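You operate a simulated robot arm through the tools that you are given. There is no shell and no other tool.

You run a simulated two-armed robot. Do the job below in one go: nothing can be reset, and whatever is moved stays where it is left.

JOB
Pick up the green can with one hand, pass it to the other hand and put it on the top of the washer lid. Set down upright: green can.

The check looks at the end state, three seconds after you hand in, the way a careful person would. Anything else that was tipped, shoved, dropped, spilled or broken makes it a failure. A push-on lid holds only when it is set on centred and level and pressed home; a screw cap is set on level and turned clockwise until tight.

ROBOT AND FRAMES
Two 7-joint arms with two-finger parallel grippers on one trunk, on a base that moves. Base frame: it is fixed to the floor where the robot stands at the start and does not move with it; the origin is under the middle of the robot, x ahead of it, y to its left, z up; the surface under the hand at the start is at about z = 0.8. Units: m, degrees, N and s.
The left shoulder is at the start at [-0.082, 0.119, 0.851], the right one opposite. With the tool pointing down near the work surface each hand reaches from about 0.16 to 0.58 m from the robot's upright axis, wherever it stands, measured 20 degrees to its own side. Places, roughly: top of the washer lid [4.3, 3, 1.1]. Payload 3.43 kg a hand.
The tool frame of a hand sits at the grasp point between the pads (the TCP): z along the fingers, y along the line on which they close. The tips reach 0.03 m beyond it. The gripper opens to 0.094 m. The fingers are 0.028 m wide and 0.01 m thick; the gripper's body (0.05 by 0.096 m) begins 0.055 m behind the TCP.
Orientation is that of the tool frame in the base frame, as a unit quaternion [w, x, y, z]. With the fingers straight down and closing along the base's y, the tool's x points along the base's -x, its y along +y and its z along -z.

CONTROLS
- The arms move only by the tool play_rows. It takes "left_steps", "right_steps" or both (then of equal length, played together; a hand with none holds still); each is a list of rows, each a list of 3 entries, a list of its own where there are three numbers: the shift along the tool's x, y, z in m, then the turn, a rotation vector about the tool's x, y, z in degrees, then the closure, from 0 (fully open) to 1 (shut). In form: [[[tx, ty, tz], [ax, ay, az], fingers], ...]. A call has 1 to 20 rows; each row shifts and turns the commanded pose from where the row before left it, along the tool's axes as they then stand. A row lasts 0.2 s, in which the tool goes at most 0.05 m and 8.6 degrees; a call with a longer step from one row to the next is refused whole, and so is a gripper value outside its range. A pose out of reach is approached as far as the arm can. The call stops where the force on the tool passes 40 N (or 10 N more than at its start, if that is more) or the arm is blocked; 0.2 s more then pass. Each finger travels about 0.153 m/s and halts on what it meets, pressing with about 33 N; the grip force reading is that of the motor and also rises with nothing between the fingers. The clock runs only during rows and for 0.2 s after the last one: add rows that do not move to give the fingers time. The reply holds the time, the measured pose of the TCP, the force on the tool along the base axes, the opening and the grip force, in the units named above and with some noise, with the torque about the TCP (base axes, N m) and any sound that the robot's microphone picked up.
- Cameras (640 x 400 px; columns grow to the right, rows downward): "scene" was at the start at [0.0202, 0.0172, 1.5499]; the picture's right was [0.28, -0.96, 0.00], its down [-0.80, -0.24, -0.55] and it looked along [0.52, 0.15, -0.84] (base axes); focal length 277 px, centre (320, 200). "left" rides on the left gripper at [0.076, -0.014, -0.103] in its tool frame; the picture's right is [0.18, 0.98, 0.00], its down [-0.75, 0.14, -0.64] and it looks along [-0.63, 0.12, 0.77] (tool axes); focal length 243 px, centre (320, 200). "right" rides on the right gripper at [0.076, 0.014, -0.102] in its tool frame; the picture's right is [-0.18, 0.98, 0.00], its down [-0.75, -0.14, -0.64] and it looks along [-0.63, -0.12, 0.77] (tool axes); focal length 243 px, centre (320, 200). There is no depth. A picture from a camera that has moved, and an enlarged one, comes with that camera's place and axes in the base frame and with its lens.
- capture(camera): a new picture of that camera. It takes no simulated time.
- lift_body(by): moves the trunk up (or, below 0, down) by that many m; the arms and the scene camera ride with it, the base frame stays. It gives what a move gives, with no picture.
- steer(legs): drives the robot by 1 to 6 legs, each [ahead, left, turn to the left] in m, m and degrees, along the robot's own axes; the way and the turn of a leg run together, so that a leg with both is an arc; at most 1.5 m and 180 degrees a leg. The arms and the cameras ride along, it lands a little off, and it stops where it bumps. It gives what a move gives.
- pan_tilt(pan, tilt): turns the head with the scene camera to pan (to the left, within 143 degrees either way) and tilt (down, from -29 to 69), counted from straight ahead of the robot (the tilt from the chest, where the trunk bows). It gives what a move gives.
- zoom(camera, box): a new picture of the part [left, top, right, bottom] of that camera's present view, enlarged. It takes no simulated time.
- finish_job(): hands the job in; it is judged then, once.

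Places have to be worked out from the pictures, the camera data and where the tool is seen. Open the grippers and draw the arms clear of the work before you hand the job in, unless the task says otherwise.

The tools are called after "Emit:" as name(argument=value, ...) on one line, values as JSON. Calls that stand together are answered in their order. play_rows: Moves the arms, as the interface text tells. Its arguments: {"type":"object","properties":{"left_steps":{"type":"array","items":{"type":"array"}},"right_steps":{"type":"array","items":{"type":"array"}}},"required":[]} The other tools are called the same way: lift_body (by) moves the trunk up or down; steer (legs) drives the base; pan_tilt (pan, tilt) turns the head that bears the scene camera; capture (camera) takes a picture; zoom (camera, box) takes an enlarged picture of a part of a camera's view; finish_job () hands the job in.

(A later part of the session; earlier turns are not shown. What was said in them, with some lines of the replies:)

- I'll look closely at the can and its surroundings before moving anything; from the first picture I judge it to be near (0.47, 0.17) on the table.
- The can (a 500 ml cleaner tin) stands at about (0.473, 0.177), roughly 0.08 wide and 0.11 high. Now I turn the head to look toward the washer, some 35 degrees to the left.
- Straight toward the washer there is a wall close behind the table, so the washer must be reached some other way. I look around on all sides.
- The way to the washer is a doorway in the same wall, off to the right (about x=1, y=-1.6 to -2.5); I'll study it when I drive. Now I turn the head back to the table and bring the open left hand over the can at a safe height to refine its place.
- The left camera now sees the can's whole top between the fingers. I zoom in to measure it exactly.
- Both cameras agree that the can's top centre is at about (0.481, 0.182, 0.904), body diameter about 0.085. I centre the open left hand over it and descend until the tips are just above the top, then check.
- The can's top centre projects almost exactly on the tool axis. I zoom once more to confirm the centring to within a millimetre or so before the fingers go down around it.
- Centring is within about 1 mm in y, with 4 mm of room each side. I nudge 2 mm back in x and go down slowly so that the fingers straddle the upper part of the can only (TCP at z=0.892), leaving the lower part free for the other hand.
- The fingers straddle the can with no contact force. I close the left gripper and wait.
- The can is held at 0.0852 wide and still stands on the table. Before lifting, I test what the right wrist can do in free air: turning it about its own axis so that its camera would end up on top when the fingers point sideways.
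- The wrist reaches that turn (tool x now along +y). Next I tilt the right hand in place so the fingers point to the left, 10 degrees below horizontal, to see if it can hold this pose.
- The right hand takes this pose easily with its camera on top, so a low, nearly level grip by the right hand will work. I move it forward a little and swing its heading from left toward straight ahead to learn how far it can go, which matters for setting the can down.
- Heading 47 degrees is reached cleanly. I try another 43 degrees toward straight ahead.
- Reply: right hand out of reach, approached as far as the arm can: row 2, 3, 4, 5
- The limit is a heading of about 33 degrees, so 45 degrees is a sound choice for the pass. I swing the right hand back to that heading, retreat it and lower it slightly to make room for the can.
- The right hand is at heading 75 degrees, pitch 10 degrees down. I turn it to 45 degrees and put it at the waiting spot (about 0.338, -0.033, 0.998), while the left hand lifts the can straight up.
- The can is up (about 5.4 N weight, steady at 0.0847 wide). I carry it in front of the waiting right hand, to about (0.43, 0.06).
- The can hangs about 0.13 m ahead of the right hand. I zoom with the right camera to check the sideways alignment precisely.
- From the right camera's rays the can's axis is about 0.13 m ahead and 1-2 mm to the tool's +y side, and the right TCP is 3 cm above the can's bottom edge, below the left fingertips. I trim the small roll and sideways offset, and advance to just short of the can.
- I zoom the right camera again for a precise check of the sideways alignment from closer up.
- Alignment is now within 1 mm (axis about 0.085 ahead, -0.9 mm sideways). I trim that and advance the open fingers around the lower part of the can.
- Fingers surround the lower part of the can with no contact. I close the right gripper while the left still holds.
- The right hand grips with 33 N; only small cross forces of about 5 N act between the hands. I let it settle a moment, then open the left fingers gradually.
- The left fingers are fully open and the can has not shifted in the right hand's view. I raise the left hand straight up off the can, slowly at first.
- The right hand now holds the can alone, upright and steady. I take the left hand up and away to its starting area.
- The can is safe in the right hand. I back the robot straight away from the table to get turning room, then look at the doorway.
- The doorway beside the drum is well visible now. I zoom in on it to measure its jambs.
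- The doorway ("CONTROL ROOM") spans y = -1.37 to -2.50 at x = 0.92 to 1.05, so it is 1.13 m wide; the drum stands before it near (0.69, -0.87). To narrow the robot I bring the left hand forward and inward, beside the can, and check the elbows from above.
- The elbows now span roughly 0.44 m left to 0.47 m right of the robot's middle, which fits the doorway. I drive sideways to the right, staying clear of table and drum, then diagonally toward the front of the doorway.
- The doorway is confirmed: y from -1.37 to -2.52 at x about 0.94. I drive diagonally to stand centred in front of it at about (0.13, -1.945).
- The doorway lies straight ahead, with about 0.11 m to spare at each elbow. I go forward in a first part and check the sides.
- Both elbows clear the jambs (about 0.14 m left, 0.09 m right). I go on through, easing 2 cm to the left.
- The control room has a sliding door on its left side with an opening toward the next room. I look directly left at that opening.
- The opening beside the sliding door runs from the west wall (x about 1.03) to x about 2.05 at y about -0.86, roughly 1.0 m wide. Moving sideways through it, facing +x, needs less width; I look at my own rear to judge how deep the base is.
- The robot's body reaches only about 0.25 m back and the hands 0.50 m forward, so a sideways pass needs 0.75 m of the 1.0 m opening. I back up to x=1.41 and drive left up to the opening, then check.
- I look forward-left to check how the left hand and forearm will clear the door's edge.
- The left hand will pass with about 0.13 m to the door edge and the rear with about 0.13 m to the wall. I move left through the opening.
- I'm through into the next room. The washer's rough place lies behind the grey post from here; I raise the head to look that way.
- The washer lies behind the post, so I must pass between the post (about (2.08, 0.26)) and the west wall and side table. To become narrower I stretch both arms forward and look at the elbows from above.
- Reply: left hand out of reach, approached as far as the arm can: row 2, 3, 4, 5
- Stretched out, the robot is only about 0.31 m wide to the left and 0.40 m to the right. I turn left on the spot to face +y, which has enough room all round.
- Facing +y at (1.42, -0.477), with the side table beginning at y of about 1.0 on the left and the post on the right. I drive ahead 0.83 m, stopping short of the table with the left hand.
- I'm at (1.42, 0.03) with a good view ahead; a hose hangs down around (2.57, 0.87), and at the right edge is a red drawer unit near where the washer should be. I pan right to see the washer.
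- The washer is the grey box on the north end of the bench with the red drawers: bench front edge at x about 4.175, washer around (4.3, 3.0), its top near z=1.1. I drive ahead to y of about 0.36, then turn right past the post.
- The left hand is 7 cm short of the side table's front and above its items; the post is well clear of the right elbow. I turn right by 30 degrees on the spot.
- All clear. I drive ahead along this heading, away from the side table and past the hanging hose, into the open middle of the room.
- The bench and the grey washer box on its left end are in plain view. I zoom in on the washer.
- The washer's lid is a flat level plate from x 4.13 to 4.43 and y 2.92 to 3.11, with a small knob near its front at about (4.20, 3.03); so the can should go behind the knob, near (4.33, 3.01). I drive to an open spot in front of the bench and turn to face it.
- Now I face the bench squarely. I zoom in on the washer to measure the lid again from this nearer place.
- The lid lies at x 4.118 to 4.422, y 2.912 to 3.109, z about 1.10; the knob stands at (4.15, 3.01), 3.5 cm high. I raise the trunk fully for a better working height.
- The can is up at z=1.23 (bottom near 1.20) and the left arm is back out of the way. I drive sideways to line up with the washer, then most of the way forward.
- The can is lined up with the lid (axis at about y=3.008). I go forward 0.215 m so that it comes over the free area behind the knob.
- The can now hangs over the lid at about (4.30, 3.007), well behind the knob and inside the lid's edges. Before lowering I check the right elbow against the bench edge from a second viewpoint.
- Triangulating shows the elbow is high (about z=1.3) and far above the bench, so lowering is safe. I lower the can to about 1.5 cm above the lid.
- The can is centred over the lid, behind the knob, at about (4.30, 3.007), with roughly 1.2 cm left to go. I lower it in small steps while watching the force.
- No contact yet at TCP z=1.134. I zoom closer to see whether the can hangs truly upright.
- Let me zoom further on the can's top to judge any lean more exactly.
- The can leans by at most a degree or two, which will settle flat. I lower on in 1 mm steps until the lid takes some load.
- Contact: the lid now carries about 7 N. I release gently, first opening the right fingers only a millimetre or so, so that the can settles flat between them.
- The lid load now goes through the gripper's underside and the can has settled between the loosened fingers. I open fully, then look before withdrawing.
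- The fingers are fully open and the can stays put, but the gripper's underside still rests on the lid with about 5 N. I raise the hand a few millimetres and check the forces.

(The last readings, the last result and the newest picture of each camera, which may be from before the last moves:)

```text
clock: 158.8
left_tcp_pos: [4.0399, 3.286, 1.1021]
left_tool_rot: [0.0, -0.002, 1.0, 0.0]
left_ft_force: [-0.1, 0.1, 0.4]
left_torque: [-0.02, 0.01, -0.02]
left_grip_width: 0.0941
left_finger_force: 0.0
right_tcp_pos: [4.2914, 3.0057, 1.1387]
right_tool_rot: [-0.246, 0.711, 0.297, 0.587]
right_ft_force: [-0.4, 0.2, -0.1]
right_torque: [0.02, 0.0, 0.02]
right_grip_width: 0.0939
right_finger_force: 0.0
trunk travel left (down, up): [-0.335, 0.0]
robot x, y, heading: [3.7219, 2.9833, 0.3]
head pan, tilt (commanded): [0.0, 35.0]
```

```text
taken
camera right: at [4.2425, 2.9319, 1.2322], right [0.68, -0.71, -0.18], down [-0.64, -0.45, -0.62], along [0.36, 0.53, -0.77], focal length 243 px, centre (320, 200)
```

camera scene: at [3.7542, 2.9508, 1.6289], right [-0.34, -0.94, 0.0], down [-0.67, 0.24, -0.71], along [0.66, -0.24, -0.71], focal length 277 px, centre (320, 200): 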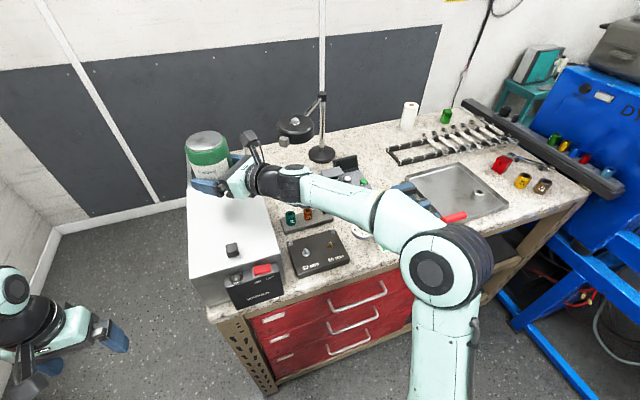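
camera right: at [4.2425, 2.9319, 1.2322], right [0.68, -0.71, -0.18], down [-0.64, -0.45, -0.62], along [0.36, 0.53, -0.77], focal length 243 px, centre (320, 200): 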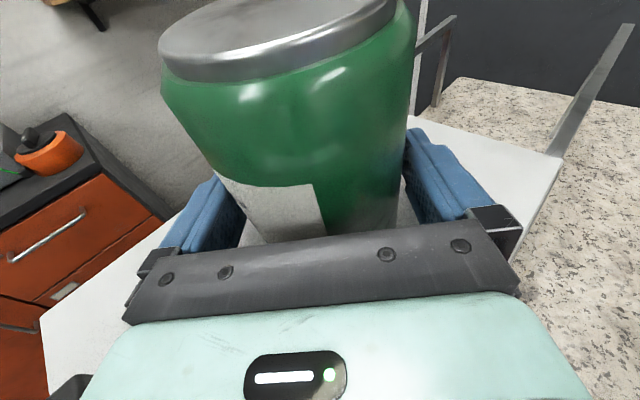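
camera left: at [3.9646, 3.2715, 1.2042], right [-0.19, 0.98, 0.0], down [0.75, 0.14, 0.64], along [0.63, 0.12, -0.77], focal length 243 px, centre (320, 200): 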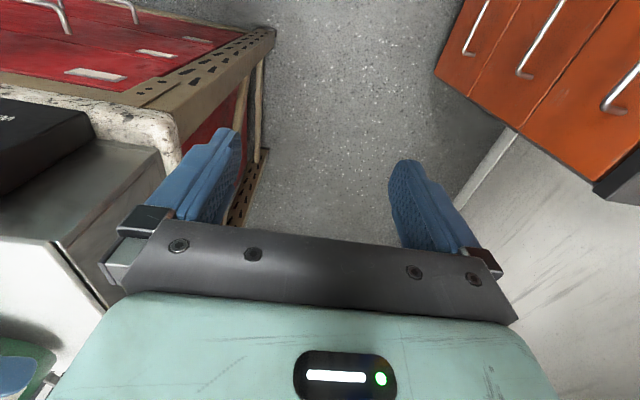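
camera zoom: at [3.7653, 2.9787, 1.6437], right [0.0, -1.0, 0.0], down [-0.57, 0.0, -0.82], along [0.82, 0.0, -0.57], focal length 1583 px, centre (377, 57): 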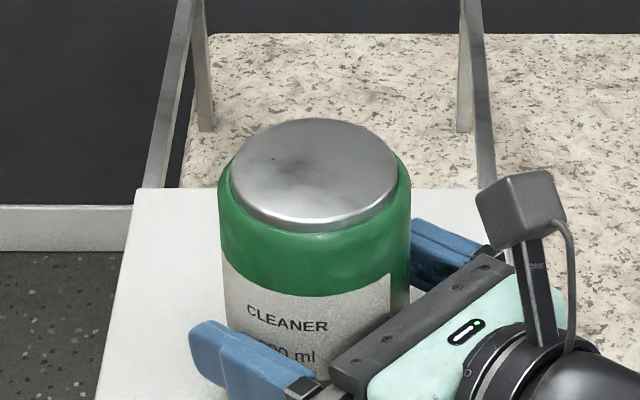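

Forces are zero and the can stands unmoved on the lid. I withdraw the open hand straight back along its own axis, a little at first.

Emit:
play_rows(right_steps=[[[0, 0, -0.005], [0, 0, 0], 0], [[0, 0, -0.008], [0, 0, 0], 0], [[0, 0, -0.008], [0, 0, 0], 0], [[0, 0, 0], [0, 0, 0], 0]])

Emit:
zoom(camera="scene", box=[270, 190, 350, 260])

Emit:
capture(camera="right")

```text
clock: 159.8
left_tcp_pos: [4.0392, 3.286, 1.1007]
left_tool_rot: [0.0, -0.002, 1.0, 0.0]
left_ft_force: [-0.2, 0.9, 0.3]
left_torque: [0.02, 0.02, -0.02]
left_grip_width: 0.0939
left_finger_force: 0.1
right_tcp_pos: [4.2778, 2.9906, 1.1422]
right_tool_rot: [-0.246, 0.712, 0.298, 0.587]
right_ft_force: [-0.7, -0.8, 0.3]
right_torque: [0.02, 0.0, -0.01]
right_grip_width: 0.094
right_finger_force: 0.1
trunk travel left (down, up): [-0.335, 0.0]
robot x, y, heading: [3.725, 2.9813, 0.3]
head pan, tilt (commanded): [0.0, 35.0]
```

```text
5.71 times, centred on (310, 225) of scene
camera zoom: at [3.7654, 2.9788, 1.6437], right [0.0, -1.0, 0.0], down [-0.57, 0.0, -0.82], along [0.82, 0.0, -0.57], focal length 1583 px, centre (377, 57)
```

zoom: 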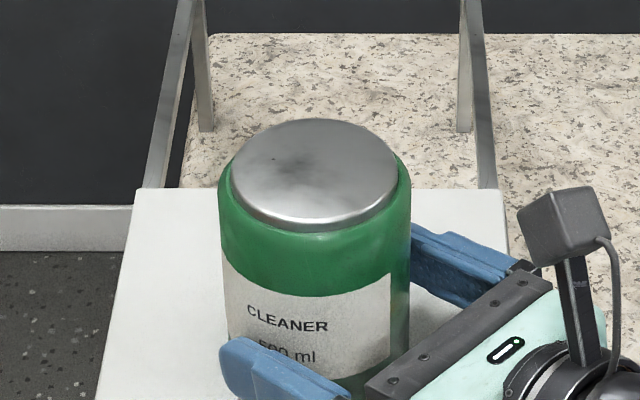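

```text
taken
camera right: at [4.2277, 2.9171, 1.2367], right [0.68, -0.71, -0.18], down [-0.64, -0.45, -0.62], along [0.36, 0.53, -0.77], focal length 243 px, centre (320, 200)
```

right: 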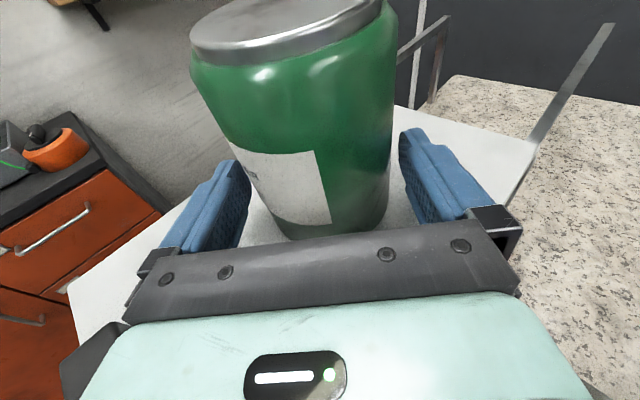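

The can has not moved. I withdraw the hand fully and then raise it.

Emit:
play_rows(right_steps=[[[0, 0, -0.015], [0, 0, 0], 0], [[0, 0, -0.015], [0, 0, 0], 0], [[0, 0, -0.02], [0, 0, 0], 0], [[0, 0, -0.02], [0, 0, 0], 0], [[0.005, 0, -0.02], [0, 0, 0], 0], [[0.015, 0, -0.015], [0, 0, 0], 0], [[0.02, 0, 0], [0, 0, 0], 0], [[0.02, 0, 0], [0, 0, 0], 0], [[0.02, 0, 0], [0, 0, 0], 0], [[0, 0, 0], [0, 0, 0], 0]])

Emit:
capture(camera="scene")

Emit:
zoom(camera="scene", box=[250, 180, 370, 290])

Emit:
capture(camera="right")

```text
clock: 162.0
left_tcp_pos: [4.0399, 3.2861, 1.1025]
left_tool_rot: [0.0, -0.002, 1.0, 0.0]
left_ft_force: [0.2, 0.4, -0.4]
left_torque: [0.0, 0.02, -0.02]
left_grip_width: 0.094
left_finger_force: 0.1
right_tcp_pos: [4.2163, 2.9272, 1.2409]
right_tool_rot: [-0.246, 0.711, 0.297, 0.588]
right_ft_force: [0.0, 0.5, 0.2]
right_torque: [-0.01, -0.02, 0.01]
right_grip_width: 0.0941
right_finger_force: 0.0
trunk travel left (down, up): [-0.335, 0.0]
robot x, y, heading: [3.7261, 2.9781, 0.2]
head pan, tilt (commanded): [0.0, 35.0]
```

```text
taken
camera scene: at [3.7653, 2.9786, 1.6437], right [0.0, -1.0, 0.0], down [-0.57, 0.0, -0.82], along [0.82, 0.0, -0.57], focal length 277 px, centre (320, 200)
```

scene: 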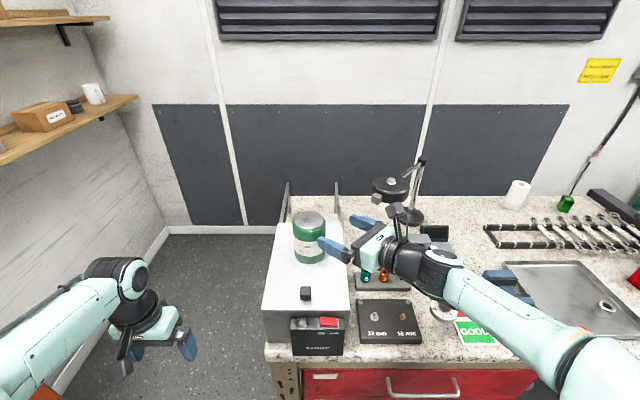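

```text
3.64 times, centred on (310, 235) of scene
camera zoom: at [3.7653, 2.9786, 1.6437], right [0.0, -1.0, 0.0], down [-0.57, 0.0, -0.82], along [0.82, 0.0, -0.57], focal length 1007 px, centre (356, 73)
```

zoom: 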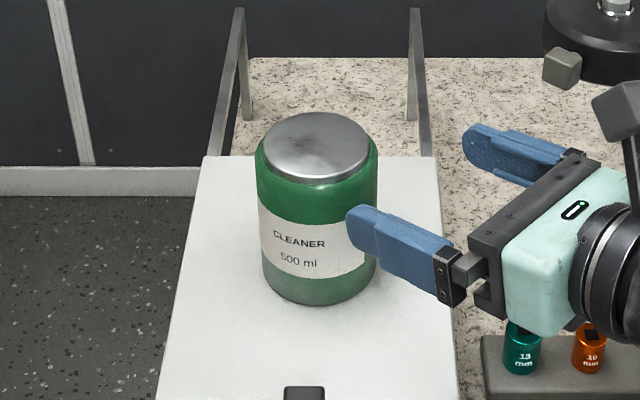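

```text
taken
camera right: at [4.1664, 2.8542, 1.3351], right [0.68, -0.71, -0.18], down [-0.64, -0.45, -0.62], along [0.36, 0.53, -0.77], focal length 243 px, centre (320, 200)
```

right: 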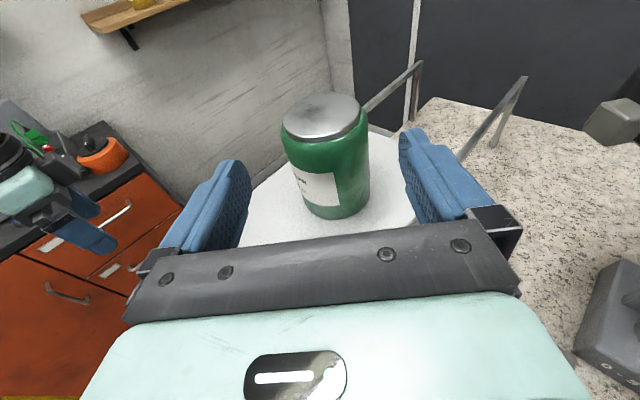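

The can stands upright on the lid and both hands are open and clear. I back the robot straight away from the bench and take a last look.

Emit:
steer(legs=[[-0.5, 0, 0]])

Emit:
pan_tilt(pan=0, tilt=25)

Emit:
capture(camera="scene")

Emit:
zoom(camera="scene", box=[240, 130, 400, 250])

```text
clock: 164.9
left_tcp_pos: [3.5419, 3.2848, 1.1024]
left_tool_rot: [0.001, -0.003, 1.0, 0.0]
left_ft_force: [-0.5, -0.1, -1.2]
left_torque: [-0.01, -0.03, 0.01]
left_grip_width: 0.094
left_finger_force: 0.2
right_tcp_pos: [3.7176, 2.9268, 1.2408]
right_tool_rot: [-0.247, 0.711, 0.299, 0.586]
right_ft_force: [0.3, -1.0, 0.1]
right_torque: [0.02, 0.03, 0.01]
right_grip_width: 0.0943
right_finger_force: 0.1
trunk travel left (down, up): [-0.335, 0.0]
robot x, y, heading: [3.2282, 2.9747, 0.6]
head pan, tilt (commanded): [0.0, 35.0]
```

```text
clock: 165.7
left_tcp_pos: [3.5409, 3.2857, 1.1028]
left_tool_rot: [0.001, -0.004, 1.0, 0.0]
left_ft_force: [0.5, 0.3, -0.1]
left_torque: [-0.02, 0.0, -0.01]
left_grip_width: 0.0938
left_finger_force: 0.1
right_tcp_pos: [3.7186, 2.9275, 1.2416]
right_tool_rot: [-0.247, 0.711, 0.3, 0.586]
right_ft_force: [-0.1, -0.5, 0.2]
right_torque: [-0.01, 0.04, 0.06]
right_grip_width: 0.0942
right_finger_force: 0.0
trunk travel left (down, up): [-0.335, 0.0]
robot x, y, heading: [3.2282, 2.9773, 0.6]
head pan, tilt (commanded): [0.0, 25.0]
```

```text
taken
camera scene: at [3.2714, 2.9768, 1.6594], right [0.01, -1.0, 0.0], down [-0.42, 0.0, -0.91], along [0.91, 0.01, -0.42], focal length 277 px, centre (320, 200)
```

scene: 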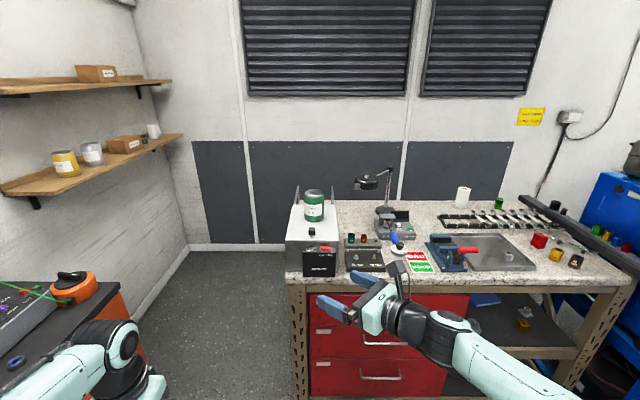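

```text
3.33 times, centred on (320, 190) of scene
camera zoom: at [3.2714, 2.9768, 1.6594], right [0.01, -1.0, 0.0], down [-0.42, 0.0, -0.91], along [0.91, 0.01, -0.42], focal length 923 px, centre (320, 233)
```

zoom: 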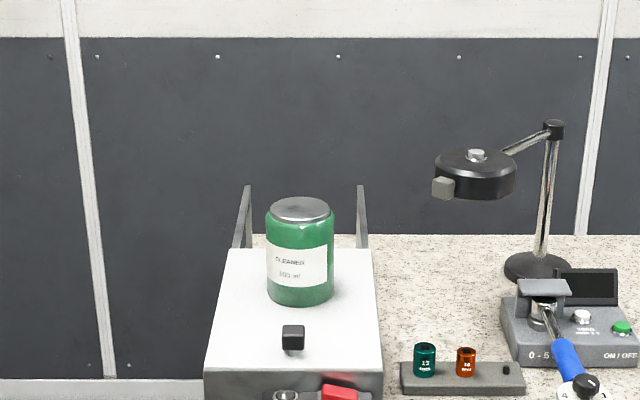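

The green can stands upright and well inside the washer lid, behind its knob. The things on the bench are as they were, and both hands are open and clear, so I hand the job in.

Emit:
finish_job()

```text
The job is handed in.
```

The green can is standing upright on top of the washer lid, behind the lid's knob and well inside its edges. I handed the job in with both grippers open and the arms clear.

- **Pick-up and pass:** I picked the can off the table with the left hand, passed it to the right hand over the table, and carried it to the washer room with the right.
- **Setting it down:** As I lowered the can, the underside of the right gripper touched the lid and pressed with about 9 N at most. The lid and the washer's switch looked unchanged afterwards.
- **Everything else:** Nothing on the bench was disturbed in the last picture. I felt no bumps on the way through the doorways or past the post.
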